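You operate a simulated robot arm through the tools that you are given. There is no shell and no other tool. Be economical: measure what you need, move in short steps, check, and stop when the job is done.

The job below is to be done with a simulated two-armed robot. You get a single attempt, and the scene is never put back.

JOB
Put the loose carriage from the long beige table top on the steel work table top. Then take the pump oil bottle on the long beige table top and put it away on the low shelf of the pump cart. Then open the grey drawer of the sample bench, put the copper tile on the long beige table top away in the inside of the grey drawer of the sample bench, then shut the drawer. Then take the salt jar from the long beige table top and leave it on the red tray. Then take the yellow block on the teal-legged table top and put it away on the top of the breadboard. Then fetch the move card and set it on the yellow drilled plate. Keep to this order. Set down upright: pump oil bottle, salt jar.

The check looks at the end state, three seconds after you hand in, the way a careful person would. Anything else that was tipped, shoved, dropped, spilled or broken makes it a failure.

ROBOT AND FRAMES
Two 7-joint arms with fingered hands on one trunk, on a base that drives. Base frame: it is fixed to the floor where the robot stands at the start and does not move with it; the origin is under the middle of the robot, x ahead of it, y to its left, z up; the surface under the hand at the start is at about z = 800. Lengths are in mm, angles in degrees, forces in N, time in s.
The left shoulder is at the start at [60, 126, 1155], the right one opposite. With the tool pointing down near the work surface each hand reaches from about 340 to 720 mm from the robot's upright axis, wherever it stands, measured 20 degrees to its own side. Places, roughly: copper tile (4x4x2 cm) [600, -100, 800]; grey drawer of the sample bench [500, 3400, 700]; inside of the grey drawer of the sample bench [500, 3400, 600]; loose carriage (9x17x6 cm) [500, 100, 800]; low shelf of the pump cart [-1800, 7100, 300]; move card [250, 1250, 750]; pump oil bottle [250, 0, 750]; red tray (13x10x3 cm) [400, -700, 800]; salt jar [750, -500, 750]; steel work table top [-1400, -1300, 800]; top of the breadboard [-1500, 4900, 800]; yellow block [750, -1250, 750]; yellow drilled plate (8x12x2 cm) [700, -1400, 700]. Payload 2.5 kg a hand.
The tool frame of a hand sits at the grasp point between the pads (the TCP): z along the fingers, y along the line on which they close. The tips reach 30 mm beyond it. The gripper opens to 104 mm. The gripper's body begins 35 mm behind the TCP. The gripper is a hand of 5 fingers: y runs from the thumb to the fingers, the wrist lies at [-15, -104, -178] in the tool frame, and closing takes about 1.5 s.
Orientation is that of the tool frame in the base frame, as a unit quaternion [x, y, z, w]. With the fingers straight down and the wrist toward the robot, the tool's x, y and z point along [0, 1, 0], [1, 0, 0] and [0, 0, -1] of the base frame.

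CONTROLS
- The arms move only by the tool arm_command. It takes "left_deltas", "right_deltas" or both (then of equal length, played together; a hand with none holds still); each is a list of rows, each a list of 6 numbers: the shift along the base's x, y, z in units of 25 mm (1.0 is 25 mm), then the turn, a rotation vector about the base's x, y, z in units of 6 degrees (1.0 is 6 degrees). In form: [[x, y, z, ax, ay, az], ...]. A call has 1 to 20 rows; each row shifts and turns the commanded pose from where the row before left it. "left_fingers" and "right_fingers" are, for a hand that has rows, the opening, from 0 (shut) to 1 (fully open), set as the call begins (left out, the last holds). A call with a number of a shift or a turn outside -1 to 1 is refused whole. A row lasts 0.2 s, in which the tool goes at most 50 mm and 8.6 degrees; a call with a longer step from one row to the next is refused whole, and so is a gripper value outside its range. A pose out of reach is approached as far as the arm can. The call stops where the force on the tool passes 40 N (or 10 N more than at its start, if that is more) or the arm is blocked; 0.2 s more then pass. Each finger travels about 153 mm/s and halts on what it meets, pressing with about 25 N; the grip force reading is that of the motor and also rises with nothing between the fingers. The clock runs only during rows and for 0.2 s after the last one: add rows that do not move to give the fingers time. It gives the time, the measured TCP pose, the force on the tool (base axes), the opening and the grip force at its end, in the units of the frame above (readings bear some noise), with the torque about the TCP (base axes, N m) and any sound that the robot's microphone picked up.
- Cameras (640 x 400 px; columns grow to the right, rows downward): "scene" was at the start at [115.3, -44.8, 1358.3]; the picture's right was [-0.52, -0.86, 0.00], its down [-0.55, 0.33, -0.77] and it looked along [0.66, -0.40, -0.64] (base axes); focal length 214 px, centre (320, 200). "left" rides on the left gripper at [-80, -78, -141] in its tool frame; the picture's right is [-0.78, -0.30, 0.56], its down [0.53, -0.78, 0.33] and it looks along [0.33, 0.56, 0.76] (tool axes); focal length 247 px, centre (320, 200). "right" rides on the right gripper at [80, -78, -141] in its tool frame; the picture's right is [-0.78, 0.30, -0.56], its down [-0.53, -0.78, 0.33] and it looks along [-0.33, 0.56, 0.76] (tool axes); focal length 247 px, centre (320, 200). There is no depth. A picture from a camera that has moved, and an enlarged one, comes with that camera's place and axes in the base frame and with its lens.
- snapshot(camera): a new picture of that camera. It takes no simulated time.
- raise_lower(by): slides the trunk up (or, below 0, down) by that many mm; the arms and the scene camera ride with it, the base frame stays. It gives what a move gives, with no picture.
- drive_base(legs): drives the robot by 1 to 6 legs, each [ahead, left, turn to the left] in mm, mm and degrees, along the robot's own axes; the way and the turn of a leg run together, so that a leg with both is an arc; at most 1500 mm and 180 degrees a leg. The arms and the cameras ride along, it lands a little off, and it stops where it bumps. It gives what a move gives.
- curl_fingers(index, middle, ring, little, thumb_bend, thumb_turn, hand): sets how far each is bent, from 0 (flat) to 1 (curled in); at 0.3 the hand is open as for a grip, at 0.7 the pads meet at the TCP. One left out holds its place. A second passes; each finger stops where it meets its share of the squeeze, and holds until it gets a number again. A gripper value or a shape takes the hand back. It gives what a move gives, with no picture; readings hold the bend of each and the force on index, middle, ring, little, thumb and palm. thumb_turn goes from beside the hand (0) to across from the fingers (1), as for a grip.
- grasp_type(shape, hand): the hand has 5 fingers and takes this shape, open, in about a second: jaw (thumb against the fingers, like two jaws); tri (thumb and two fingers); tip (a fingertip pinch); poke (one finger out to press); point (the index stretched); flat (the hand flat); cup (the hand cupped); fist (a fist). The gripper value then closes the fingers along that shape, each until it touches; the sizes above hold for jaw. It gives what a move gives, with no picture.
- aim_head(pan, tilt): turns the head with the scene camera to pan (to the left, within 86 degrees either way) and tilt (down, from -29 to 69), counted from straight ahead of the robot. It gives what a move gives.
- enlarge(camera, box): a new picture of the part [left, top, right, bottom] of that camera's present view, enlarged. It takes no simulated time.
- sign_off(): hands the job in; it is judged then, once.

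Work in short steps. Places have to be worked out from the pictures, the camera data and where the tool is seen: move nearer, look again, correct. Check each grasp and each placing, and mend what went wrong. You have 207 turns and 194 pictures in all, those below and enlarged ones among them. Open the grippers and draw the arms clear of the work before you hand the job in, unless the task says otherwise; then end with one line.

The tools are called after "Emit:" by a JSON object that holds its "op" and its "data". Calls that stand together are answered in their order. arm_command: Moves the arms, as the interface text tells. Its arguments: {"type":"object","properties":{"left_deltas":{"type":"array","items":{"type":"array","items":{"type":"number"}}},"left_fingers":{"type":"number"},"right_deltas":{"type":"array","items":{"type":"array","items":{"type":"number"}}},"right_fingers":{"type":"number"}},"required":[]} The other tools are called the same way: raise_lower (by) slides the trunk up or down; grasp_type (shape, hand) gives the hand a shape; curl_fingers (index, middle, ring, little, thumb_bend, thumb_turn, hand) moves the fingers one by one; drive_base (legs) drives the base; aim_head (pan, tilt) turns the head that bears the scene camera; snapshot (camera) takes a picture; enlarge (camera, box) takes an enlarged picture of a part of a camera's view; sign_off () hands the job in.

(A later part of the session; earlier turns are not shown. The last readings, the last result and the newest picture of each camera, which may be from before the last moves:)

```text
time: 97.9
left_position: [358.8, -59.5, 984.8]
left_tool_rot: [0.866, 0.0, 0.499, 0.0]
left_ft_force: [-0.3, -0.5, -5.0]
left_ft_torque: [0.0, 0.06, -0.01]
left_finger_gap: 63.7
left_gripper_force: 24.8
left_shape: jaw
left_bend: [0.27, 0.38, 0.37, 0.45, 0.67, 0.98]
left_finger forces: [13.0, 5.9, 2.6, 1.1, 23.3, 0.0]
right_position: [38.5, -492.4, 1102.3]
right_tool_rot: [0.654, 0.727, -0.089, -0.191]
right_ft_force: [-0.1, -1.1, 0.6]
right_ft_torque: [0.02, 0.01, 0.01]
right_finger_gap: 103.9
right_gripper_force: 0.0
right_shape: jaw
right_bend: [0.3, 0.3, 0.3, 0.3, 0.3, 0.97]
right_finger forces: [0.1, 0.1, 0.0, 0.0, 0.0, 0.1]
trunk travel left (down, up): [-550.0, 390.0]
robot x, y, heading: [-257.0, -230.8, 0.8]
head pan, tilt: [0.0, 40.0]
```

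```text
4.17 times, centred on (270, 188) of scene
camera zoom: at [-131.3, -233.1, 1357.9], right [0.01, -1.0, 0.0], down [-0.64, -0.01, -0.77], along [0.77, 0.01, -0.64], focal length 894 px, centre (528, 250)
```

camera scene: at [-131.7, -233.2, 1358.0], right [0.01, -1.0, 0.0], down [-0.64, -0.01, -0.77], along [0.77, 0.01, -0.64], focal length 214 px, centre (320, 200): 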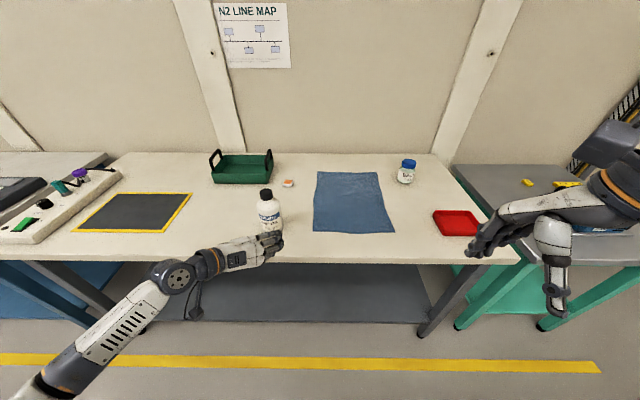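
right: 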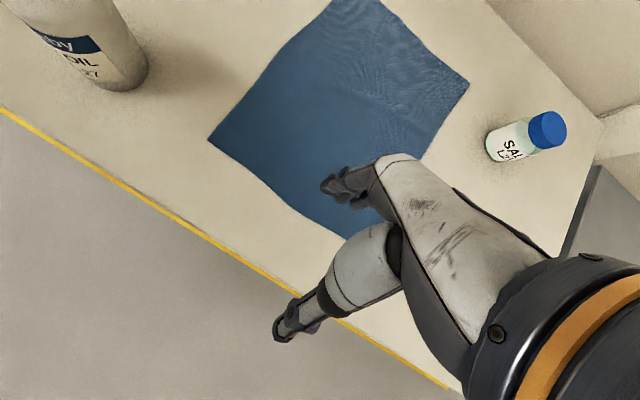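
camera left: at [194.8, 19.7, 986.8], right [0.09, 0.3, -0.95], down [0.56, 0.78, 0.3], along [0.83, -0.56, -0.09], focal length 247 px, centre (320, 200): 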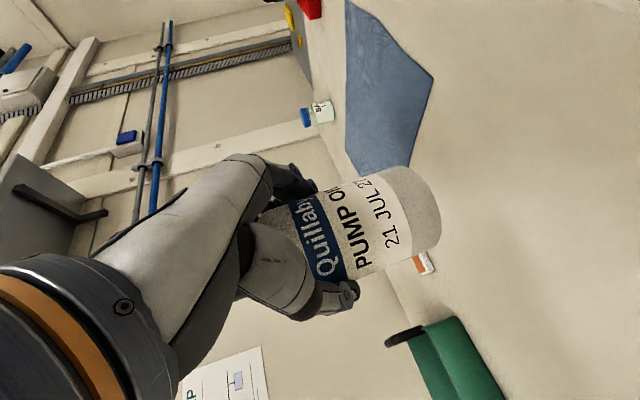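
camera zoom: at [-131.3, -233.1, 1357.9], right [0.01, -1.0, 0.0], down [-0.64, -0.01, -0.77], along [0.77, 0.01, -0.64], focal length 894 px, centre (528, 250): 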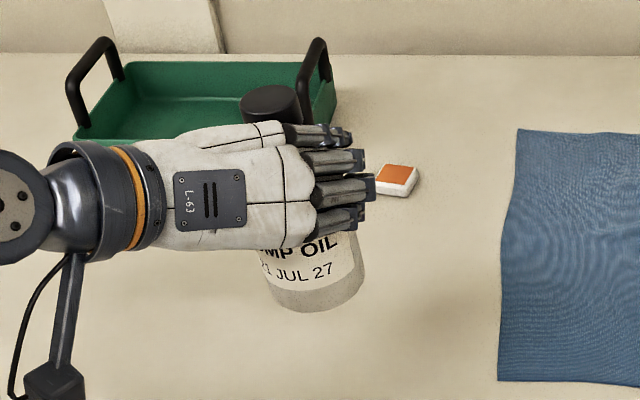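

Held well. Raising a bit, backing off, turning left to face down the aisle and centring in it.

Emit:
{"op": "arm_command", "data": {"left_deltas": [[0, 0, 1, 0, 0, 0], [-0.5, 0, 1, 0, 0, 0], [-1, 0, 0.5, 0, 0, 0], [-1, 0, 0, 0, 0, 0], [-1, 0, 0, 0, 0, 0]]}}

Emit:
{"op": "drive_base", "data": {"legs": [[-190, 0, 0], [0, 0, 90], [0, -110, 0]]}}

Emit:
{"op": "aim_head", "data": {"pan": 0, "tilt": 15}}

Emit:
{"op": "snapshot", "data": {"camera": "scene"}}

```text
time: 99.1
left_position: [271.9, -59.4, 1046.2]
left_tool_rot: [0.867, -0.001, 0.499, 0.0]
left_ft_force: [-0.4, 0.9, -4.5]
left_ft_torque: [0.03, 0.03, -0.01]
left_finger_gap: 63.6
left_gripper_force: 24.8
left_shape: jaw
left_bend: [0.27, 0.38, 0.37, 0.45, 0.67, 0.98]
left_finger forces: [13.0, 5.8, 2.7, 1.1, 23.2, 0.0]
right_position: [36.8, -492.3, 1102.7]
right_tool_rot: [0.654, 0.726, -0.088, -0.192]
right_ft_force: [-0.5, -0.1, 0.3]
right_ft_torque: [0.0, -0.02, 0.01]
right_finger_gap: 103.9
right_gripper_force: 0.1
right_shape: jaw
right_bend: [0.3, 0.3, 0.3, 0.3, 0.3, 0.97]
right_finger forces: [0.0, 0.1, 0.1, 0.0, 0.0, 0.0]
trunk travel left (down, up): [-550.0, 390.0]
robot x, y, heading: [-259.7, -231.1, 0.9]
head pan, tilt: [0.0, 40.0]
```

```text
time: 105.4
left_position: [-522.4, 296.1, 1046.6]
left_tool_rot: [0.606, 0.619, 0.349, -0.357]
left_ft_force: [1.5, -1.0, -5.0]
left_ft_torque: [-0.06, 0.03, 0.03]
left_finger_gap: 63.6
left_gripper_force: 25.4
left_shape: jaw
left_bend: [0.27, 0.38, 0.38, 0.44, 0.68, 0.98]
left_finger forces: [12.8, 5.9, 2.8, 1.3, 23.4, 0.1]
right_position: [-84.7, 71.4, 1102.9]
right_tool_rot: [-0.063, 0.975, -0.199, -0.072]
right_ft_force: [0.1, 0.2, 0.0]
right_ft_torque: [0.0, 0.02, -0.01]
right_finger_gap: 104.0
right_gripper_force: 0.1
right_shape: jaw
right_bend: [0.3, 0.3, 0.3, 0.3, 0.3, 0.97]
right_finger forces: [0.1, 0.1, 0.0, 0.0, 0.0, 0.0]
trunk travel left (down, up): [-550.0, 390.0]
robot x, y, heading: [-337.4, -229.4, 92.0]
head pan, tilt: [0.0, 40.0]
```

```text
time: 106.2
left_position: [-523.9, 294.6, 1045.2]
left_tool_rot: [0.606, 0.619, 0.35, -0.357]
left_ft_force: [-0.1, -0.9, -4.9]
left_ft_torque: [-0.02, 0.04, -0.03]
left_finger_gap: 63.4
left_gripper_force: 25.0
left_shape: jaw
left_bend: [0.27, 0.38, 0.38, 0.43, 0.68, 0.98]
left_finger forces: [12.8, 5.8, 2.7, 1.3, 23.4, 0.1]
right_position: [-85.3, 69.7, 1101.7]
right_tool_rot: [-0.062, 0.975, -0.199, -0.071]
right_ft_force: [-0.5, -0.2, -1.1]
right_ft_torque: [0.01, -0.03, 0.05]
right_finger_gap: 104.1
right_gripper_force: 0.0
right_shape: jaw
right_bend: [0.3, 0.3, 0.3, 0.3, 0.3, 0.97]
right_finger forces: [0.1, 0.0, 0.0, 0.0, 0.0, 0.0]
trunk travel left (down, up): [-550.0, 390.0]
robot x, y, heading: [-340.6, -232.6, 91.9]
head pan, tilt: [0.0, 15.0]
```

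```text
141 pictures are left
camera scene: at [-339.8, -99.5, 1397.4], right [1.0, 0.03, 0.0], down [0.01, -0.26, -0.97], along [-0.03, 0.97, -0.26], focal length 214 px, centre (320, 200)
```

scene: 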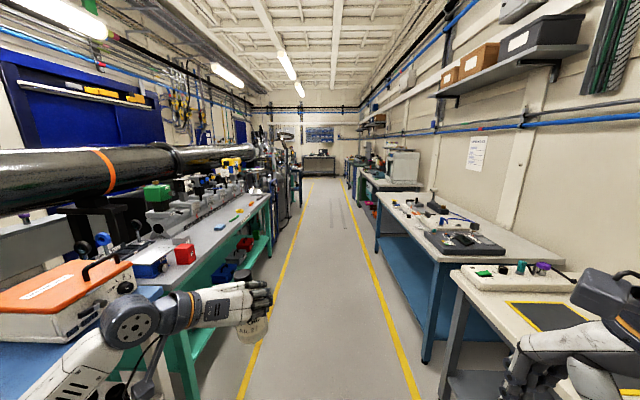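

The aisle ahead is clear. I'll pull the left hand toward the centre line to keep the elbow off the left benches, then drive ahead in stages.

Emit:
{"op": "arm_command", "data": {"left_deltas": [[1, 0, 0, 0, 0, 0], [1, 0, 0, 0, 0, 0], [1, 0, 0, 0, 0, 0], [1, 0, 0, 0, 0, 0], [1, 0, 0, 0, 0, 0], [0.6, 0, 0, 0, 0, 0]]}}

Emit:
{"op": "drive_base", "data": {"legs": [[0, -50, -2], [1500, 0, 0], [1500, 0, 0]]}}

Emit:
{"op": "snapshot", "data": {"camera": "scene"}}

```text
time: 107.7
left_position: [-382.3, 294.3, 1045.6]
left_tool_rot: [0.607, 0.619, 0.348, -0.356]
left_ft_force: [0.3, 0.7, -4.3]
left_ft_torque: [-0.09, 0.04, 0.01]
left_finger_gap: 63.4
left_gripper_force: 25.3
left_shape: jaw
left_bend: [0.27, 0.38, 0.38, 0.43, 0.68, 0.98]
left_finger forces: [12.7, 5.9, 2.8, 1.3, 23.3, 0.1]
right_position: [-85.3, 69.9, 1102.9]
right_tool_rot: [-0.062, 0.976, -0.199, -0.071]
right_ft_force: [0.4, -0.9, -0.4]
right_ft_torque: [0.02, -0.01, -0.01]
right_finger_gap: 104.0
right_gripper_force: 0.0
right_shape: jaw
right_bend: [0.3, 0.3, 0.3, 0.3, 0.3, 0.97]
right_finger forces: [0.0, 0.0, 0.0, 0.1, 0.1, 0.0]
trunk travel left (down, up): [-550.0, 390.0]
robot x, y, heading: [-336.2, -234.0, 92.2]
head pan, tilt: [0.0, 15.0]
```

```text
time: 122.6
left_position: [-346.9, 3291.8, 1045.0]
left_tool_rot: [0.612, 0.613, 0.354, -0.353]
left_ft_force: [1.3, -0.2, -4.2]
left_ft_torque: [-0.09, 0.03, -0.01]
left_finger_gap: 63.4
left_gripper_force: 24.9
left_shape: jaw
left_bend: [0.27, 0.38, 0.38, 0.43, 0.68, 0.98]
left_finger forces: [12.7, 5.9, 2.9, 1.1, 23.2, 0.0]
right_position: [-53.7, 3060.0, 1102.8]
right_tool_rot: [-0.051, 0.976, -0.198, -0.073]
right_ft_force: [0.2, -0.3, -0.2]
right_ft_torque: [0.01, 0.01, -0.01]
right_finger_gap: 103.9
right_gripper_force: 0.1
right_shape: jaw
right_bend: [0.3, 0.3, 0.3, 0.3, 0.3, 0.97]
right_finger forces: [0.1, 0.0, 0.1, 0.1, 0.1, 0.0]
trunk travel left (down, up): [-550.0, 390.0]
robot x, y, heading: [-314.5, 2762.8, 90.8]
head pan, tilt: [0.0, 15.0]
```

```text
140 pictures are left
camera scene: at [-311.8, 2896.7, 1397.5], right [1.0, 0.01, 0.0], down [0.0, -0.26, -0.97], along [-0.01, 0.97, -0.26], focal length 214 px, centre (320, 200)
```

scene: 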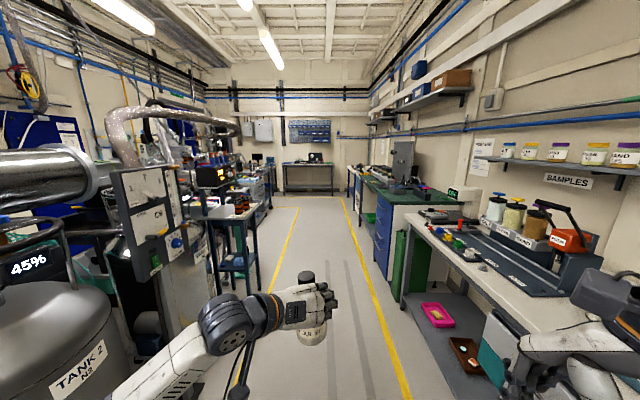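

Clear ahead; the sample bench is on the right here. Continuing down the aisle toward the pump cart.

Emit:
{"op": "drive_base", "data": {"legs": [[1500, 0, -1], [1300, 0, 0]]}}

Emit:
{"op": "aim_head", "data": {"pan": 45, "tilt": 25}}

Emit:
{"op": "snapshot", "data": {"camera": "scene"}}

```text
time: 136.2
left_position: [-253.0, 6103.9, 1045.5]
left_tool_rot: [0.63, 0.596, 0.361, -0.342]
left_ft_force: [0.8, 0.4, -5.0]
left_ft_torque: [-0.06, 0.0, -0.02]
left_finger_gap: 63.6
left_gripper_force: 25.1
left_shape: jaw
left_bend: [0.27, 0.38, 0.38, 0.43, 0.68, 0.98]
left_finger forces: [13.0, 6.0, 2.8, 1.0, 23.2, 0.1]
right_position: [26.7, 5856.5, 1102.2]
right_tool_rot: [-0.025, 0.977, -0.195, -0.079]
right_ft_force: [-0.5, 0.6, -0.6]
right_ft_torque: [0.0, -0.02, -0.03]
right_finger_gap: 103.8
right_gripper_force: 0.2
right_shape: jaw
right_bend: [0.3, 0.3, 0.3, 0.3, 0.3, 0.97]
right_finger forces: [0.1, 0.0, 0.0, 0.0, 0.0, 0.1]
trunk travel left (down, up): [-550.0, 390.0]
robot x, y, heading: [-247.2, 5574.0, 87.4]
head pan, tilt: [0.0, 15.0]
```

```text
time: 137.3
left_position: [-252.8, 6102.7, 1044.4]
left_tool_rot: [0.629, 0.596, 0.362, -0.343]
left_ft_force: [-0.1, -0.1, -4.7]
left_ft_torque: [-0.07, -0.02, 0.0]
left_finger_gap: 63.6
left_gripper_force: 24.4
left_shape: jaw
left_bend: [0.27, 0.38, 0.38, 0.43, 0.68, 0.98]
left_finger forces: [12.9, 6.0, 2.9, 1.0, 23.2, 0.1]
right_position: [26.7, 5856.5, 1102.7]
right_tool_rot: [-0.025, 0.977, -0.195, -0.079]
right_ft_force: [0.6, -0.1, 0.9]
right_ft_torque: [0.03, 0.02, -0.06]
right_finger_gap: 104.1
right_gripper_force: 0.0
right_shape: jaw
right_bend: [0.3, 0.3, 0.3, 0.3, 0.3, 0.97]
right_finger forces: [0.1, 0.0, 0.0, 0.0, 0.1, 0.1]
trunk travel left (down, up): [-550.0, 390.0]
robot x, y, heading: [-246.9, 5575.4, 87.8]
head pan, tilt: [45.0, 25.0]
```

```text
139 pictures are left
camera scene: at [-305.4, 5681.7, 1381.3], right [0.74, 0.68, 0.0], down [0.29, -0.31, -0.91], along [-0.61, 0.67, -0.42], focal length 214 px, centre (320, 200)
```

scene: 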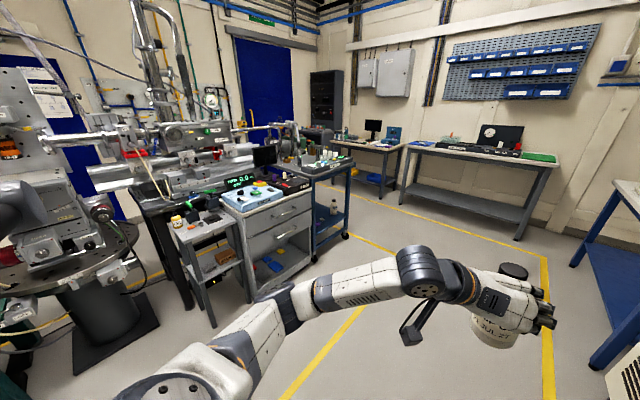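

The navy-framed wheeled cart at the centre matches the pump cart position. Zooming in on it.

Emit:
{"op": "enlarge", "data": {"camera": "scene", "box": [210, 130, 390, 290]}}

```text
2.50 times, centred on (300, 210) of scene
camera zoom: at [-305.4, 5681.7, 1381.3], right [0.74, 0.68, 0.0], down [0.29, -0.31, -0.91], along [-0.61, 0.67, -0.42], focal length 536 px, centre (370, 175)
```

zoom: 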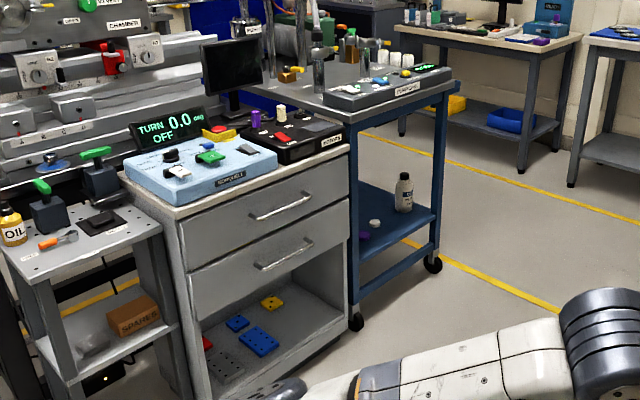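

The low shelf is at z≈290 with front edge x≈-1425, y 6830–7330; another bottle and small items sit on it. Driving to face it.

Emit:
{"op": "drive_base", "data": {"legs": [[1500, 0, 2], [0, 0, 90], [330, 0, 0]]}}

Emit:
{"op": "aim_head", "data": {"pan": 0, "tilt": 42}}

Emit:
{"op": "snapshot", "data": {"camera": "scene"}}

```text
time: 150.5
left_position: [-1074.0, 7037.4, 1045.2]
left_tool_rot: [-0.004, 0.867, -0.001, -0.498]
left_ft_force: [-0.3, 0.2, -3.9]
left_ft_torque: [-0.02, -0.09, -0.02]
left_finger_gap: 63.6
left_gripper_force: 25.1
left_shape: jaw
left_bend: [0.27, 0.38, 0.39, 0.43, 0.68, 0.98]
left_finger forces: [13.0, 6.0, 3.0, 0.8, 23.2, 0.1]
right_position: [-845.2, 7331.8, 1101.9]
right_tool_rot: [0.729, -0.651, 0.192, -0.089]
right_ft_force: [0.2, 0.2, -0.4]
right_ft_torque: [0.0, -0.02, -0.03]
right_finger_gap: 103.6
right_gripper_force: 0.0
right_shape: jaw
right_bend: [0.3, 0.3, 0.3, 0.3, 0.3, 0.97]
right_finger forces: [0.0, 0.1, 0.1, 0.1, 0.0, 0.1]
trunk travel left (down, up): [-550.0, 390.0]
robot x, y, heading: [-550.6, 7074.6, -178.8]
head pan, tilt: [45.0, 25.0]
```

```text
time: 151.6
left_position: [-1074.3, 7036.8, 1046.4]
left_tool_rot: [-0.003, 0.867, -0.002, -0.499]
left_ft_force: [0.7, -0.2, -4.4]
left_ft_torque: [0.0, -0.04, 0.03]
left_finger_gap: 63.6
left_gripper_force: 25.3
left_shape: jaw
left_bend: [0.27, 0.38, 0.39, 0.43, 0.68, 0.98]
left_finger forces: [13.0, 6.1, 2.9, 0.7, 23.1, 0.0]
right_position: [-843.8, 7331.2, 1103.8]
right_tool_rot: [0.728, -0.652, 0.192, -0.088]
right_ft_force: [0.3, -0.3, -0.1]
right_ft_torque: [0.02, 0.03, -0.01]
right_finger_gap: 103.9
right_gripper_force: 0.0
right_shape: jaw
right_bend: [0.3, 0.3, 0.3, 0.3, 0.3, 0.97]
right_finger forces: [0.0, 0.0, 0.0, 0.0, 0.0, 0.0]
trunk travel left (down, up): [-550.0, 390.0]
robot x, y, heading: [-546.5, 7072.3, -179.0]
head pan, tilt: [0.0, 42.0]
```

```text
137 pictures are left
camera scene: at [-667.7, 7071.6, 1355.0], right [-0.02, 1.0, 0.0], down [0.67, 0.01, -0.74], along [-0.74, -0.01, -0.67], focal length 214 px, centre (320, 200)
```

scene: 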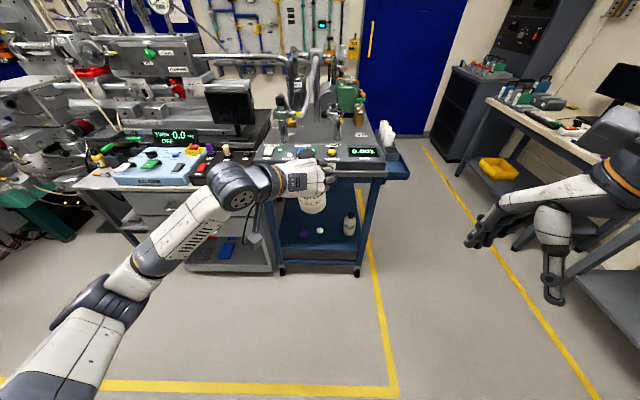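

Lowering the trunk by 500 mm here, well clear of the cart, then looking at the shelf.

Emit:
{"op": "raise_lower", "data": {"by": -520}}

Emit:
{"op": "aim_head", "data": {"pan": 0, "tilt": 30}}

Emit:
{"op": "snapshot", "data": {"camera": "scene"}}

Emit:
{"op": "enlarge", "data": {"camera": "scene", "box": [240, 110, 400, 230]}}

```text
refused: -520 is not a number from -400 to 400
```

```text
time: 152.3
left_position: [-1073.9, 7037.6, 1044.8]
left_tool_rot: [-0.003, 0.867, -0.002, -0.499]
left_ft_force: [0.8, -1.4, -4.9]
left_ft_torque: [0.0, -0.05, -0.01]
left_finger_gap: 63.7
left_gripper_force: 25.0
left_shape: jaw
left_bend: [0.27, 0.38, 0.39, 0.43, 0.68, 0.98]
left_finger forces: [13.0, 5.9, 3.0, 0.9, 23.1, 0.1]
right_position: [-844.8, 7331.4, 1103.3]
right_tool_rot: [0.729, -0.651, 0.191, -0.088]
right_ft_force: [-0.3, -0.5, -0.1]
right_ft_torque: [-0.01, -0.03, -0.03]
right_finger_gap: 104.1
right_gripper_force: 0.1
right_shape: jaw
right_bend: [0.3, 0.3, 0.3, 0.3, 0.3, 0.97]
right_finger forces: [0.0, 0.0, 0.0, 0.0, 0.1, 0.0]
trunk travel left (down, up): [-550.0, 390.0]
robot x, y, heading: [-542.2, 7076.8, -179.0]
head pan, tilt: [0.0, 30.0]
```

```text
136 pictures are left
camera scene: at [-674.5, 7071.6, 1373.2], right [-0.02, 1.0, 0.0], down [0.5, 0.01, -0.87], along [-0.87, -0.02, -0.5], focal length 214 px, centre (320, 200)
```

scene: 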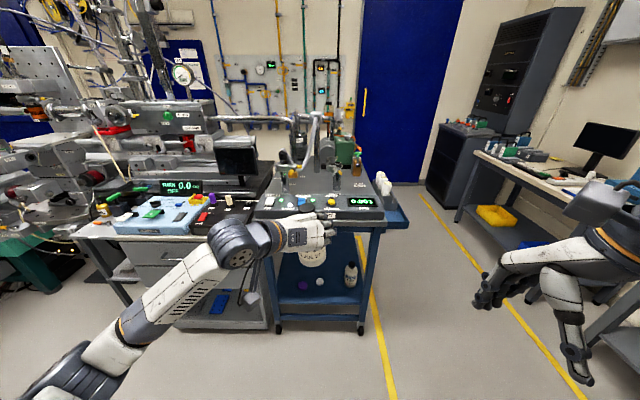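

```text
3.33 times, centred on (320, 170) of scene
camera zoom: at [-674.5, 7071.6, 1373.2], right [-0.02, 1.0, 0.0], down [0.5, 0.01, -0.87], along [-0.87, -0.02, -0.5], focal length 715 px, centre (320, 300)
```

zoom: 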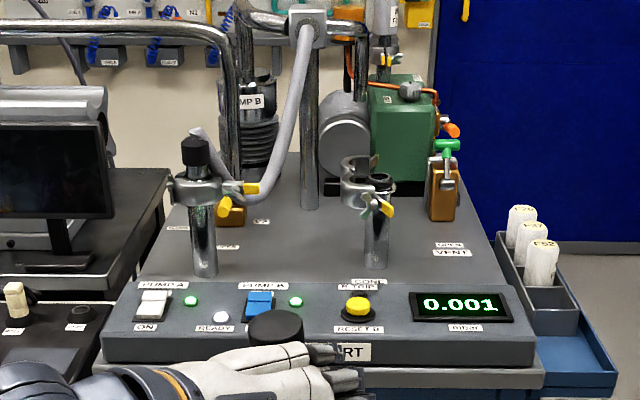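

The trunk call is limited to 400 per call; lowering in two steps.

Emit:
{"op": "raise_lower", "data": {"by": -380}}

Emit:
{"op": "raise_lower", "data": {"by": -130}}

Emit:
{"op": "snapshot", "data": {"camera": "scene"}}

Emit:
{"op": "enlarge", "data": {"camera": "scene", "box": [220, 110, 420, 260]}}

```text
time: 156.0
left_position: [-1073.5, 7038.0, 665.5]
left_tool_rot: [-0.002, 0.867, -0.001, -0.499]
left_ft_force: [0.4, -0.3, -5.8]
left_ft_torque: [-0.01, -0.07, -0.03]
left_finger_gap: 63.5
left_gripper_force: 25.1
left_shape: jaw
left_bend: [0.27, 0.38, 0.39, 0.43, 0.68, 0.98]
left_finger forces: [13.0, 6.1, 2.9, 0.8, 23.2, 0.1]
right_position: [-845.5, 7332.4, 721.6]
right_tool_rot: [0.729, -0.651, 0.191, -0.089]
right_ft_force: [0.9, -0.2, 0.1]
right_ft_torque: [0.01, -0.01, 0.02]
right_finger_gap: 104.1
right_gripper_force: 0.2
right_shape: jaw
right_bend: [0.3, 0.3, 0.3, 0.3, 0.3, 0.97]
right_finger forces: [0.2, 0.1, 0.1, 0.1, 0.1, 0.0]
trunk travel left (down, up): [-170.0, 770.0]
robot x, y, heading: [-545.7, 7076.6, -179.0]
head pan, tilt: [0.0, 30.0]
```

```text
time: 157.6
left_position: [-1072.8, 7036.3, 535.8]
left_tool_rot: [-0.003, 0.867, -0.002, -0.499]
left_ft_force: [0.0, 0.8, -4.9]
left_ft_torque: [-0.02, -0.09, -0.01]
left_finger_gap: 63.4
left_gripper_force: 24.8
left_shape: jaw
left_bend: [0.27, 0.38, 0.39, 0.43, 0.68, 0.98]
left_finger forces: [13.0, 6.2, 3.0, 0.8, 23.2, 0.1]
right_position: [-845.7, 7331.4, 593.3]
right_tool_rot: [0.729, -0.652, 0.192, -0.089]
right_ft_force: [0.6, -0.4, 0.0]
right_ft_torque: [0.01, 0.0, 0.02]
right_finger_gap: 103.7
right_gripper_force: 0.1
right_shape: jaw
right_bend: [0.3, 0.3, 0.3, 0.3, 0.3, 0.97]
right_finger forces: [0.0, 0.1, 0.0, 0.0, 0.0, 0.1]
trunk travel left (down, up): [-40.0, 900.0]
robot x, y, heading: [-546.0, 7071.5, -179.0]
head pan, tilt: [0.0, 30.0]
```

```text
134 pictures are left
camera scene: at [-674.3, 7071.6, 863.3], right [-0.02, 1.0, 0.0], down [0.5, 0.01, -0.87], along [-0.87, -0.02, -0.5], focal length 214 px, centre (320, 200)
```

scene: 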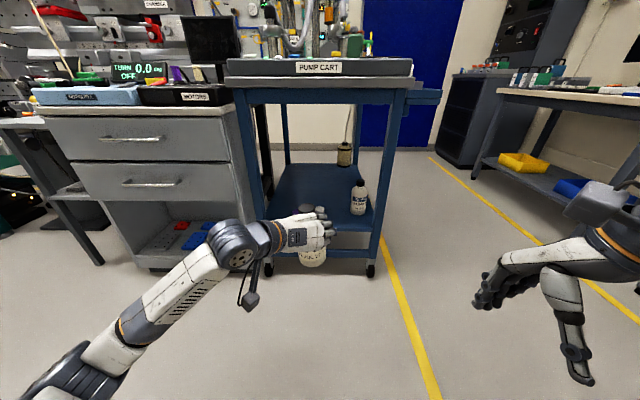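

```text
2.67 times, centred on (320, 185) of scene
camera zoom: at [-674.3, 7071.6, 863.3], right [-0.02, 1.0, 0.0], down [0.5, 0.01, -0.87], along [-0.87, -0.02, -0.5], focal length 572 px, centre (320, 240)
```

zoom: 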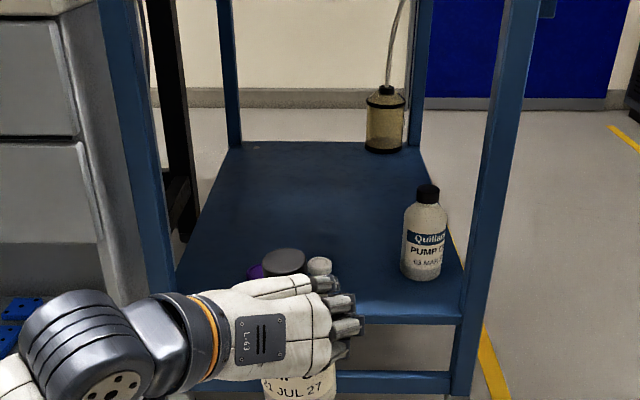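

The free spot is about [-1485,7115] on the shelf, between the small cap and the existing bottle. Driving up so the hand needs only a short final extension.

Emit:
{"op": "drive_base", "data": {"legs": [[0, -75, -1], [300, 0, 0]]}}

Emit:
{"op": "aim_head", "data": {"pan": 0, "tilt": 40}}

Emit:
{"op": "snapshot", "data": {"camera": "scene"}}

Emit:
{"op": "snapshot", "data": {"camera": "left"}}

```text
time: 160.3
left_position: [-1373.0, 7121.5, 535.9]
left_tool_rot: [0.005, 0.867, 0.003, -0.499]
left_ft_force: [-0.5, 0.9, -5.6]
left_ft_torque: [-0.01, -0.06, 0.0]
left_finger_gap: 63.2
left_gripper_force: 25.5
left_shape: jaw
left_bend: [0.27, 0.38, 0.39, 0.43, 0.68, 0.98]
left_finger forces: [12.9, 6.0, 2.9, 0.8, 23.3, 0.0]
right_position: [-1139.6, 7411.7, 592.1]
right_tool_rot: [0.723, -0.658, 0.192, -0.086]
right_ft_force: [-0.6, 0.4, 0.0]
right_ft_torque: [0.01, 0.01, 0.03]
right_finger_gap: 103.6
right_gripper_force: 0.1
right_shape: jaw
right_bend: [0.3, 0.3, 0.3, 0.3, 0.3, 0.97]
right_finger forces: [0.0, 0.1, 0.0, 0.1, 0.0, 0.1]
trunk travel left (down, up): [-40.0, 900.0]
robot x, y, heading: [-841.8, 7147.3, -179.9]
head pan, tilt: [0.0, 30.0]
```

```text
time: 161.0
left_position: [-1373.2, 7122.9, 535.0]
left_tool_rot: [0.005, 0.867, 0.003, -0.499]
left_ft_force: [0.0, 0.0, -5.0]
left_ft_torque: [-0.01, -0.06, 0.02]
left_finger_gap: 63.4
left_gripper_force: 24.8
left_shape: jaw
left_bend: [0.27, 0.38, 0.39, 0.43, 0.68, 0.98]
left_finger forces: [13.0, 6.1, 2.9, 0.8, 23.3, 0.0]
right_position: [-1139.1, 7411.9, 593.0]
right_tool_rot: [0.723, -0.658, 0.193, -0.087]
right_ft_force: [-0.2, -0.2, -0.1]
right_ft_torque: [0.0, 0.0, 0.05]
right_finger_gap: 104.1
right_gripper_force: 0.0
right_shape: jaw
right_bend: [0.3, 0.3, 0.3, 0.3, 0.3, 0.97]
right_finger forces: [0.0, 0.0, 0.0, 0.0, 0.0, 0.0]
trunk travel left (down, up): [-40.0, 900.0]
robot x, y, heading: [-847.3, 7150.3, -180.0]
head pan, tilt: [0.0, 40.0]
```

```text
132 pictures are left
camera scene: at [-968.1, 7149.5, 848.0], right [0.0, 1.0, 0.0], down [0.64, 0.0, -0.77], along [-0.77, 0.0, -0.64], focal length 214 px, centre (320, 200)
```

scene: 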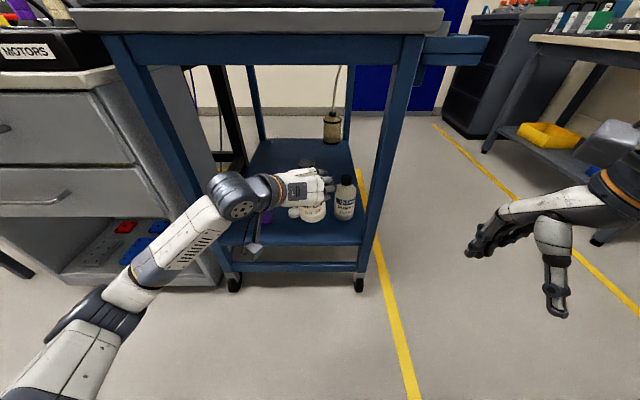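

```text
131 pictures are left
camera left: at [-1213.5, 7043.4, 537.3], right [-0.09, -0.3, -0.95], down [-0.57, -0.77, 0.3], along [-0.82, 0.57, -0.09], focal length 247 px, centre (320, 200)
```

left: 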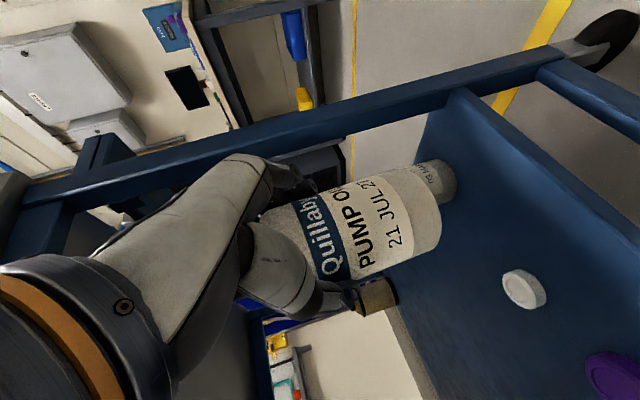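

Positions confirmed (other bottle [-1551,7240], cap [-1552,7058]). Extending in and lowering toward the shelf.

Emit:
{"op": "arm_command", "data": {"left_deltas": [[-0.82, -0.06, -0.3, 0, 0, 0], [-0.82, -0.06, -0.5, 0, 0, 0], [-0.82, -0.06, -0.5, 0, 0, 0], [-0.82, -0.06, -0.5, 0, 0, 0], [-0.82, -0.06, -0.5, 0, 0, 0], [0, 0, -0.8, 0, 0, 0], [0, 0, -0.8, 0, 0, 0], [0, 0, -0.8, 0, 0, 0]]}}

Emit:
{"op": "enlarge", "data": {"camera": "scene", "box": [200, 120, 400, 270]}}

Emit:
{"op": "snapshot", "data": {"camera": "left"}}

```text
time: 162.8
left_position: [-1476.3, 7115.0, 418.1]
left_tool_rot: [0.005, 0.867, 0.003, -0.498]
left_ft_force: [0.4, 1.2, -5.1]
left_ft_torque: [0.0, -0.07, 0.03]
left_finger_gap: 63.6
left_gripper_force: 24.8
left_shape: jaw
left_bend: [0.27, 0.38, 0.39, 0.43, 0.68, 0.98]
left_finger forces: [13.1, 6.3, 2.9, 0.8, 23.2, 0.0]
right_position: [-1140.0, 7412.9, 592.9]
right_tool_rot: [0.723, -0.658, 0.193, -0.087]
right_ft_force: [0.0, -0.2, 0.7]
right_ft_torque: [-0.03, 0.03, -0.02]
right_finger_gap: 104.0
right_gripper_force: 0.1
right_shape: jaw
right_bend: [0.3, 0.3, 0.3, 0.3, 0.3, 0.97]
right_finger forces: [0.0, 0.0, 0.1, 0.0, 0.1, 0.0]
trunk travel left (down, up): [-40.0, 900.0]
robot x, y, heading: [-848.4, 7151.1, -179.8]
head pan, tilt: [0.0, 40.0]
```

```text
2.67 times, centred on (300, 195) of scene
camera zoom: at [-968.1, 7149.5, 847.9], right [0.0, 1.0, 0.0], down [0.64, 0.0, -0.77], along [-0.77, 0.0, -0.64], focal length 572 px, centre (373, 213)
```

zoom: 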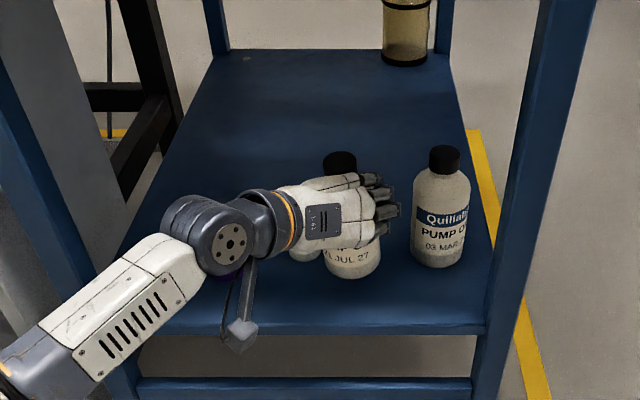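

```text
129 pictures are left
camera left: at [-1316.8, 7036.5, 419.2], right [-0.09, -0.3, -0.95], down [-0.57, -0.77, 0.3], along [-0.82, 0.57, -0.09], focal length 247 px, centre (320, 200)
```

left: 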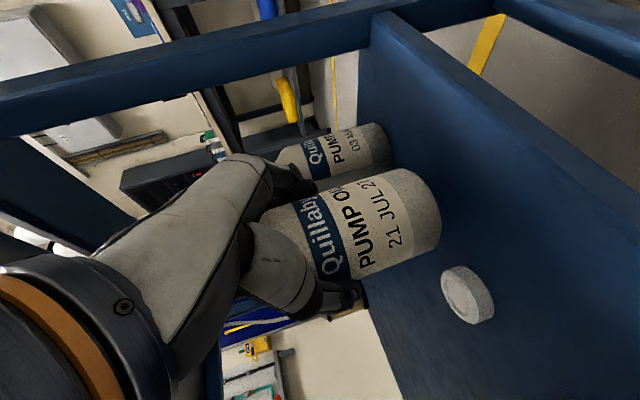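

Descending the last ~40 mm in small steps until contact.

Emit:
{"op": "arm_command", "data": {"left_deltas": [[0, 0, -0.4, 0, 0, 0], [0, 0, -0.4, 0, 0, 0], [0, 0, -0.25, 0, 0, 0], [0, 0, -0.15, 0, 0, 0], [0, 0, -0.15, 0, 0, 0]]}}

```text
time: 164.0
left_position: [-1475.9, 7116.5, 388.4]
left_tool_rot: [0.004, 0.865, 0.004, -0.501]
left_ft_force: [-2.1, 2.9, 7.1]
left_ft_torque: [0.04, -0.05, 0.03]
left_finger_gap: 63.5
left_gripper_force: 24.7
left_shape: jaw
left_bend: [0.27, 0.38, 0.38, 0.42, 0.67, 1.0]
left_finger forces: [12.9, 7.7, 4.9, 2.8, 24.3, 0.0]
right_position: [-1139.1, 7412.1, 593.8]
right_tool_rot: [0.723, -0.658, 0.192, -0.087]
right_ft_force: [0.4, 0.7, -1.5]
right_ft_torque: [0.03, 0.0, 0.0]
right_finger_gap: 103.8
right_gripper_force: 0.2
right_shape: jaw
right_bend: [0.3, 0.3, 0.3, 0.3, 0.3, 0.97]
right_finger forces: [0.1, 0.0, 0.0, 0.1, 0.0, 0.0]
trunk travel left (down, up): [-40.0, 900.0]
robot x, y, heading: [-843.6, 7149.2, 179.9]
head pan, tilt: [0.0, 40.0]
```

Bottle is on the shelf. Opening the hand gently.

Emit:
{"op": "arm_command", "data": {"left_deltas": [[0, 0, 0, 0, 0, 0], [0, 0, 0, 0, 0, 0], [0, 0, 0, 0, 0, 0], [0, 0, 0, 0, 0, 0], [0, 0, 0, 0, 0, 0]], "left_fingers": 1}}

Emit:
{"op": "snapshot", "data": {"camera": "left"}}

Emit:
{"op": "enlarge", "data": {"camera": "scene", "box": [200, 120, 400, 270]}}

```text
time: 165.2
left_position: [-1476.7, 7115.1, 386.1]
left_tool_rot: [0.005, 0.867, 0.003, -0.498]
left_ft_force: [-0.8, 0.1, 0.3]
left_ft_torque: [0.01, 0.01, 0.0]
left_finger_gap: 103.3
left_gripper_force: 0.0
left_shape: jaw
left_bend: [0.3, 0.3, 0.3, 0.3, 0.3, 0.98]
left_finger forces: [0.0, 0.0, 0.0, 0.0, 0.0, 0.0]
right_position: [-1138.7, 7413.0, 592.3]
right_tool_rot: [0.723, -0.658, 0.193, -0.087]
right_ft_force: [-0.8, -0.1, 0.5]
right_ft_torque: [0.0, -0.02, -0.03]
right_finger_gap: 104.0
right_gripper_force: 0.1
right_shape: jaw
right_bend: [0.3, 0.3, 0.3, 0.3, 0.3, 0.97]
right_finger forces: [0.1, 0.0, 0.1, 0.0, 0.0, 0.0]
trunk travel left (down, up): [-40.0, 900.0]
robot x, y, heading: [-844.3, 7152.9, -180.0]
head pan, tilt: [0.0, 40.0]
```

```text
128 pictures are left
camera left: at [-1316.0, 7036.0, 386.5], right [-0.09, -0.3, -0.95], down [-0.57, -0.77, 0.3], along [-0.82, 0.57, -0.09], focal length 247 px, centre (320, 200)
```

left: 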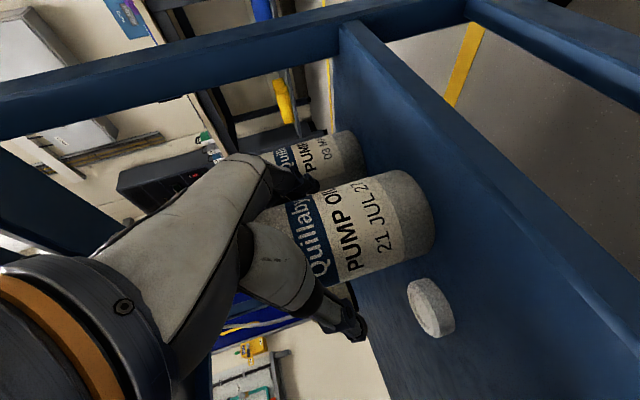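

```text
2.67 times, centred on (300, 195) of scene
camera zoom: at [-967.8, 7149.5, 848.0], right [0.0, 1.0, 0.0], down [0.64, 0.0, -0.77], along [-0.77, 0.0, -0.64], focal length 572 px, centre (373, 213)
```

zoom: 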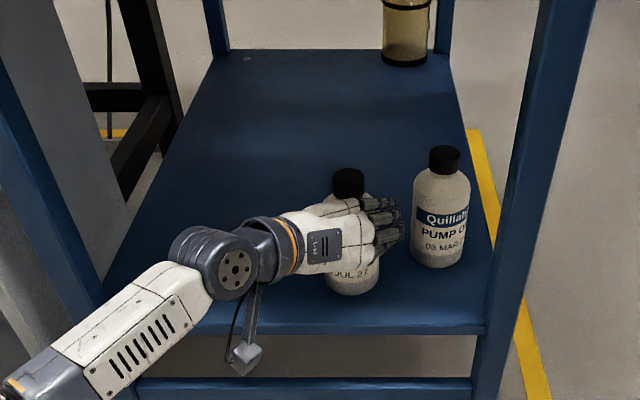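

The bottle stands upright and free. Withdrawing the hand straight back.

Emit:
{"op": "arm_command", "data": {"left_deltas": [[0.4, 0, 0, 0, 0, 0], [0.6, 0, 0, 0, 0, 0], [0.8, 0, 0, 0, 0, 0], [1, 0, 0, 0, 0, 0], [1, 0, 0, 0, 0, 0], [1, 0, 0, 0, 0, 0], [1, 0, 0.6, 0, 0, 0], [0.5, 0, 1, 0, 0, 0], [0, 0, 1, 0, 0, 0], [0, 0, 1, 0, 0, 0]]}}

Emit:
{"op": "enlarge", "data": {"camera": "scene", "box": [200, 120, 400, 270]}}

```text
time: 167.4
left_position: [-1317.9, 7116.5, 475.2]
left_tool_rot: [0.005, 0.866, 0.003, -0.499]
left_ft_force: [-0.8, -1.1, 0.7]
left_ft_torque: [0.01, -0.01, 0.03]
left_finger_gap: 103.9
left_gripper_force: 0.0
left_shape: jaw
left_bend: [0.3, 0.3, 0.3, 0.3, 0.3, 0.98]
left_finger forces: [0.0, 0.1, 0.0, 0.0, 0.1, 0.0]
right_position: [-1138.9, 7413.4, 593.2]
right_tool_rot: [0.723, -0.658, 0.192, -0.087]
right_ft_force: [-0.6, 0.0, -0.5]
right_ft_torque: [0.02, 0.01, -0.02]
right_finger_gap: 104.0
right_gripper_force: 0.0
right_shape: jaw
right_bend: [0.3, 0.3, 0.3, 0.3, 0.3, 0.97]
right_finger forces: [0.0, 0.1, 0.1, 0.0, 0.1, 0.0]
trunk travel left (down, up): [-40.0, 900.0]
robot x, y, heading: [-847.1, 7150.4, -180.1]
head pan, tilt: [0.0, 40.0]
```

```text
2.67 times, centred on (300, 195) of scene
camera zoom: at [-967.8, 7149.5, 848.0], right [0.0, 1.0, 0.0], down [0.64, 0.0, -0.77], along [-0.77, 0.0, -0.64], focal length 572 px, centre (373, 213)
```

zoom: 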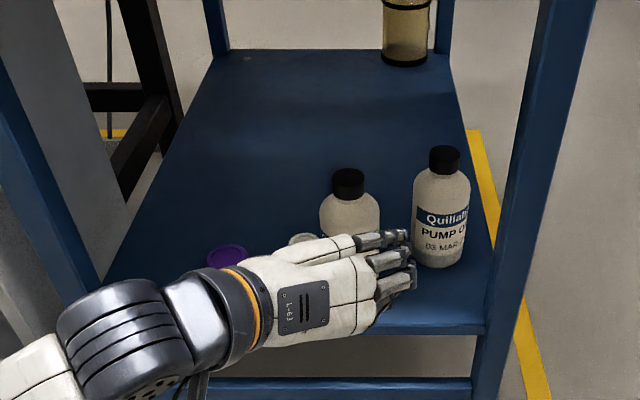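

Bottle task done. Backing off, raising the trunk, and returning down the aisle, stopping by the sample bench to look at the drawer.

Emit:
{"op": "drive_base", "data": {"legs": [[-540, 0, 0]]}}

Emit:
{"op": "raise_lower", "data": {"by": 400}}

Emit:
{"op": "raise_lower", "data": {"by": 110}}

Emit:
{"op": "drive_base", "data": {"legs": [[0, 0, 90], [1500, 0, 0], [1500, 0, 0], [500, 0, 0]]}}

Emit:
{"op": "aim_head", "data": {"pan": 70, "tilt": 40}}

Emit:
{"op": "snapshot", "data": {"camera": "scene"}}

```text
time: 170.5
left_position: [-776.4, 7114.8, 475.7]
left_tool_rot: [0.004, 0.867, 0.003, -0.499]
left_ft_force: [-0.5, 0.5, -0.1]
left_ft_torque: [0.01, -0.02, 0.01]
left_finger_gap: 103.7
left_gripper_force: 0.0
left_shape: jaw
left_bend: [0.3, 0.3, 0.3, 0.3, 0.3, 0.98]
left_finger forces: [0.0, 0.0, 0.1, 0.0, 0.0, 0.1]
right_position: [-598.5, 7411.1, 592.8]
right_tool_rot: [0.723, -0.658, 0.192, -0.086]
right_ft_force: [-1.2, 0.2, 1.6]
right_ft_torque: [0.02, 0.02, 0.02]
right_finger_gap: 103.9
right_gripper_force: 0.0
right_shape: jaw
right_bend: [0.3, 0.3, 0.3, 0.3, 0.3, 0.97]
right_finger forces: [0.0, 0.1, 0.0, 0.0, 0.0, 0.1]
trunk travel left (down, up): [-40.0, 900.0]
robot x, y, heading: [-305.9, 7146.6, 180.1]
head pan, tilt: [0.0, 40.0]
```

```text
time: 174.3
left_position: [-777.0, 7116.0, 875.2]
left_tool_rot: [0.005, 0.867, 0.003, -0.498]
left_ft_force: [-0.6, 0.5, 0.5]
left_ft_torque: [-0.02, 0.0, -0.01]
left_finger_gap: 103.9
left_gripper_force: 0.0
left_shape: jaw
left_bend: [0.3, 0.3, 0.3, 0.3, 0.3, 0.98]
left_finger forces: [0.0, 0.0, 0.0, 0.0, 0.0, 0.0]
right_position: [-598.7, 7411.9, 992.8]
right_tool_rot: [0.722, -0.659, 0.192, -0.086]
right_ft_force: [0.8, 0.0, 0.4]
right_ft_torque: [0.02, 0.01, -0.01]
right_finger_gap: 103.7
right_gripper_force: 0.1
right_shape: jaw
right_bend: [0.3, 0.3, 0.3, 0.3, 0.3, 0.97]
right_finger forces: [0.0, 0.0, 0.0, 0.0, 0.0, 0.0]
trunk travel left (down, up): [-440.0, 500.0]
robot x, y, heading: [-303.2, 7152.0, 180.0]
head pan, tilt: [0.0, 40.0]
```

```text
time: 175.8
left_position: [-776.5, 7116.2, 984.7]
left_tool_rot: [0.005, 0.867, 0.004, -0.498]
left_ft_force: [-0.7, 0.3, -1.0]
left_ft_torque: [0.01, -0.03, 0.02]
left_finger_gap: 103.5
left_gripper_force: 0.0
left_shape: jaw
left_bend: [0.3, 0.3, 0.3, 0.3, 0.3, 0.98]
left_finger forces: [0.0, 0.1, 0.2, 0.0, 0.1, 0.0]
right_position: [-599.1, 7412.1, 1102.1]
right_tool_rot: [0.722, -0.658, 0.193, -0.087]
right_ft_force: [-0.1, -0.4, 0.0]
right_ft_torque: [0.0, 0.01, -0.02]
right_finger_gap: 103.7
right_gripper_force: 0.2
right_shape: jaw
right_bend: [0.3, 0.3, 0.3, 0.3, 0.3, 0.97]
right_finger forces: [0.0, 0.0, 0.1, 0.0, 0.1, 0.0]
trunk travel left (down, up): [-550.0, 390.0]
robot x, y, heading: [-306.9, 7152.7, 180.0]
head pan, tilt: [0.0, 40.0]
```

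```text
time: 196.4
left_position: [-360.4, 3200.7, 986.2]
left_tool_rot: [-0.603, 0.623, -0.347, -0.358]
left_ft_force: [0.1, 1.3, -0.1]
left_ft_torque: [0.02, -0.04, -0.01]
left_finger_gap: 103.9
left_gripper_force: 0.0
left_shape: jaw
left_bend: [0.3, 0.3, 0.3, 0.3, 0.3, 0.98]
left_finger forces: [0.0, 0.1, 0.1, 0.0, 0.1, 0.0]
right_position: [-653.7, 3384.3, 1102.2]
right_tool_rot: [0.977, 0.036, 0.078, -0.196]
right_ft_force: [0.3, -0.4, -0.3]
right_ft_torque: [0.0, -0.03, 0.0]
right_finger_gap: 104.0
right_gripper_force: 0.0
right_shape: jaw
right_bend: [0.3, 0.3, 0.3, 0.3, 0.3, 0.97]
right_finger forces: [0.0, 0.0, 0.0, 0.1, 0.1, 0.1]
trunk travel left (down, up): [-550.0, 390.0]
robot x, y, heading: [-381.6, 3671.9, -91.1]
head pan, tilt: [0.0, 40.0]
```

```text
time: 197.8
left_position: [-360.9, 3200.0, 985.0]
left_tool_rot: [-0.603, 0.622, -0.347, -0.359]
left_ft_force: [0.4, 0.0, -0.3]
left_ft_torque: [-0.04, 0.01, 0.0]
left_finger_gap: 103.6
left_gripper_force: 0.0
left_shape: jaw
left_bend: [0.3, 0.3, 0.3, 0.3, 0.3, 0.98]
left_finger forces: [0.0, 0.1, 0.1, 0.0, 0.1, 0.0]
right_position: [-653.1, 3384.1, 1103.4]
right_tool_rot: [0.977, 0.036, 0.078, -0.196]
right_ft_force: [-0.1, 0.2, 0.6]
right_ft_torque: [0.02, 0.01, 0.0]
right_finger_gap: 103.9
right_gripper_force: 0.1
right_shape: jaw
right_bend: [0.3, 0.3, 0.3, 0.3, 0.3, 0.97]
right_finger forces: [0.0, 0.0, 0.0, 0.0, 0.1, 0.1]
trunk travel left (down, up): [-550.0, 390.0]
robot x, y, heading: [-385.4, 3673.0, -91.2]
head pan, tilt: [70.0, 40.0]
```

```text
125 pictures are left
camera scene: at [-304.5, 3601.5, 1358.0], right [-0.36, -0.93, 0.0], down [-0.6, 0.23, -0.77], along [0.71, -0.28, -0.64], focal length 214 px, centre (320, 200)
```

scene: 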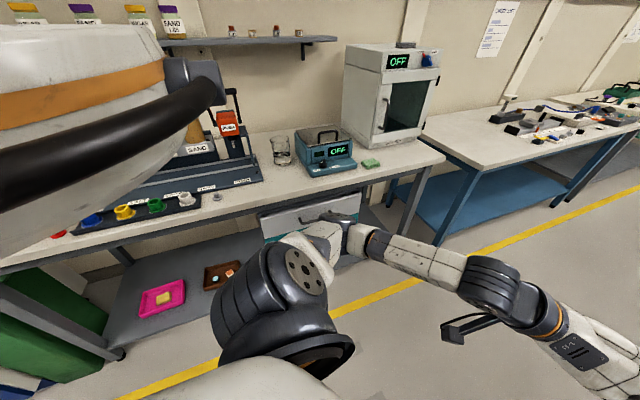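

Zooming on the drawer while here.

Emit:
{"op": "enlarge", "data": {"camera": "scene", "box": [230, 140, 430, 270]}}

Emit:
{"op": "drive_base", "data": {"legs": [[1500, 40, 1], [1500, 0, 0], [780, 0, 0], [0, 0, 90]]}}

Emit:
{"op": "aim_head", "data": {"pan": 0, "tilt": 42}}

Emit:
{"op": "snapshot", "data": {"camera": "scene"}}

```text
3.08 times, centred on (330, 205) of scene
camera zoom: at [-304.5, 3601.5, 1358.0], right [-0.36, -0.93, 0.0], down [-0.6, 0.23, -0.77], along [0.71, -0.28, -0.64], focal length 660 px, centre (289, 185)
```

zoom: 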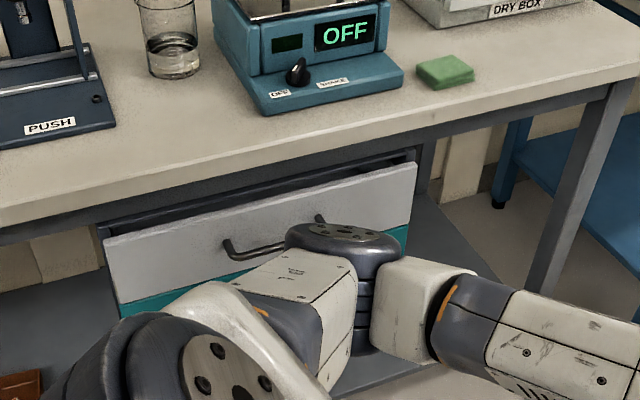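

```text
refused: leg 1 is longer than a leg can be; nothing moved
```

```text
time: 199.2
left_position: [-361.1, 3200.2, 985.7]
left_tool_rot: [-0.602, 0.624, -0.346, -0.358]
left_ft_force: [-1.0, -0.2, 0.6]
left_ft_torque: [-0.01, -0.03, 0.0]
left_finger_gap: 103.8
left_gripper_force: 0.2
left_shape: jaw
left_bend: [0.3, 0.3, 0.3, 0.3, 0.3, 0.98]
left_finger forces: [0.0, 0.0, 0.0, 0.0, 0.0, 0.0]
right_position: [-653.9, 3385.2, 1103.5]
right_tool_rot: [0.977, 0.035, 0.076, -0.196]
right_ft_force: [0.5, 0.3, 0.0]
right_ft_torque: [0.01, 0.04, 0.01]
right_finger_gap: 103.9
right_gripper_force: 0.1
right_shape: jaw
right_bend: [0.3, 0.3, 0.3, 0.3, 0.3, 0.97]
right_finger forces: [0.0, 0.0, 0.0, 0.0, 0.0, 0.1]
trunk travel left (down, up): [-550.0, 390.0]
robot x, y, heading: [-385.1, 3676.3, -91.4]
head pan, tilt: [0.0, 42.0]
```

```text
123 pictures are left
camera scene: at [-385.4, 3548.7, 1355.1], right [-1.0, 0.02, 0.0], down [0.01, 0.67, -0.74], along [-0.01, -0.74, -0.67], focal length 214 px, centre (320, 200)
```

scene: 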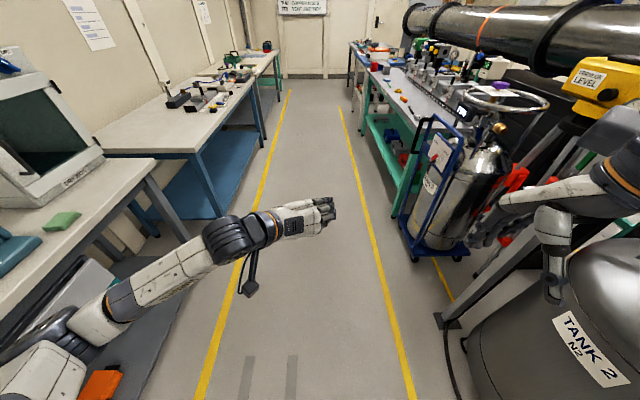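

Handle is a horizontal bar on the grey drawer. Now driving on (legs split correctly), shifted a bit away from the tank cart.

Emit:
{"op": "drive_base", "data": {"legs": [[0, 70, 1], [1450, 0, 0], [1450, 0, 0], [860, 0, 0], [0, 0, 90]]}}

Emit:
{"op": "snapshot", "data": {"camera": "scene"}}

```text
time: 221.8
left_position: [121.2, -60.7, 986.0]
left_tool_rot: [0.868, -0.011, 0.497, 0.007]
left_ft_force: [0.5, -0.1, -0.6]
left_ft_torque: [0.01, 0.0, -0.01]
left_finger_gap: 103.8
left_gripper_force: 0.1
left_shape: jaw
left_bend: [0.3, 0.3, 0.3, 0.3, 0.3, 0.98]
left_finger forces: [0.1, 0.1, 0.0, 0.1, 0.0, 0.0]
right_position: [-59.8, -355.6, 1103.3]
right_tool_rot: [0.662, 0.719, -0.085, -0.193]
right_ft_force: [-0.2, 0.5, 0.4]
right_ft_torque: [0.01, 0.01, 0.02]
right_finger_gap: 104.0
right_gripper_force: 0.1
right_shape: jaw
right_bend: [0.3, 0.3, 0.3, 0.3, 0.3, 0.97]
right_finger forces: [0.1, 0.0, 0.0, 0.0, 0.0, 0.0]
trunk travel left (down, up): [-550.0, 390.0]
robot x, y, heading: [-348.7, -92.7, -0.7]
head pan, tilt: [0.0, 42.0]
```

```text
122 pictures are left
camera scene: at [-224.9, -91.9, 1355.1], right [-0.01, -1.0, 0.0], down [-0.67, 0.01, -0.74], along [0.74, -0.01, -0.67], focal length 214 px, centre (320, 200)
```

scene: 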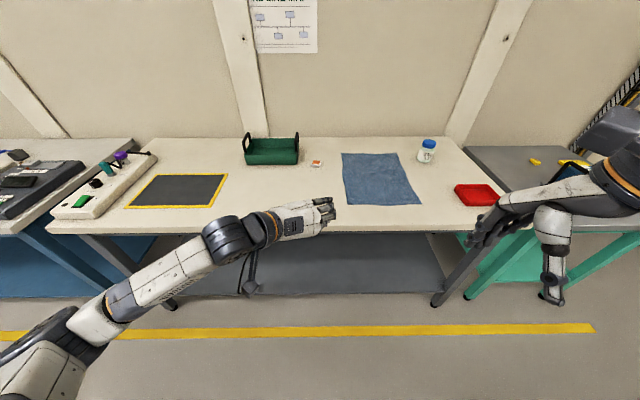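

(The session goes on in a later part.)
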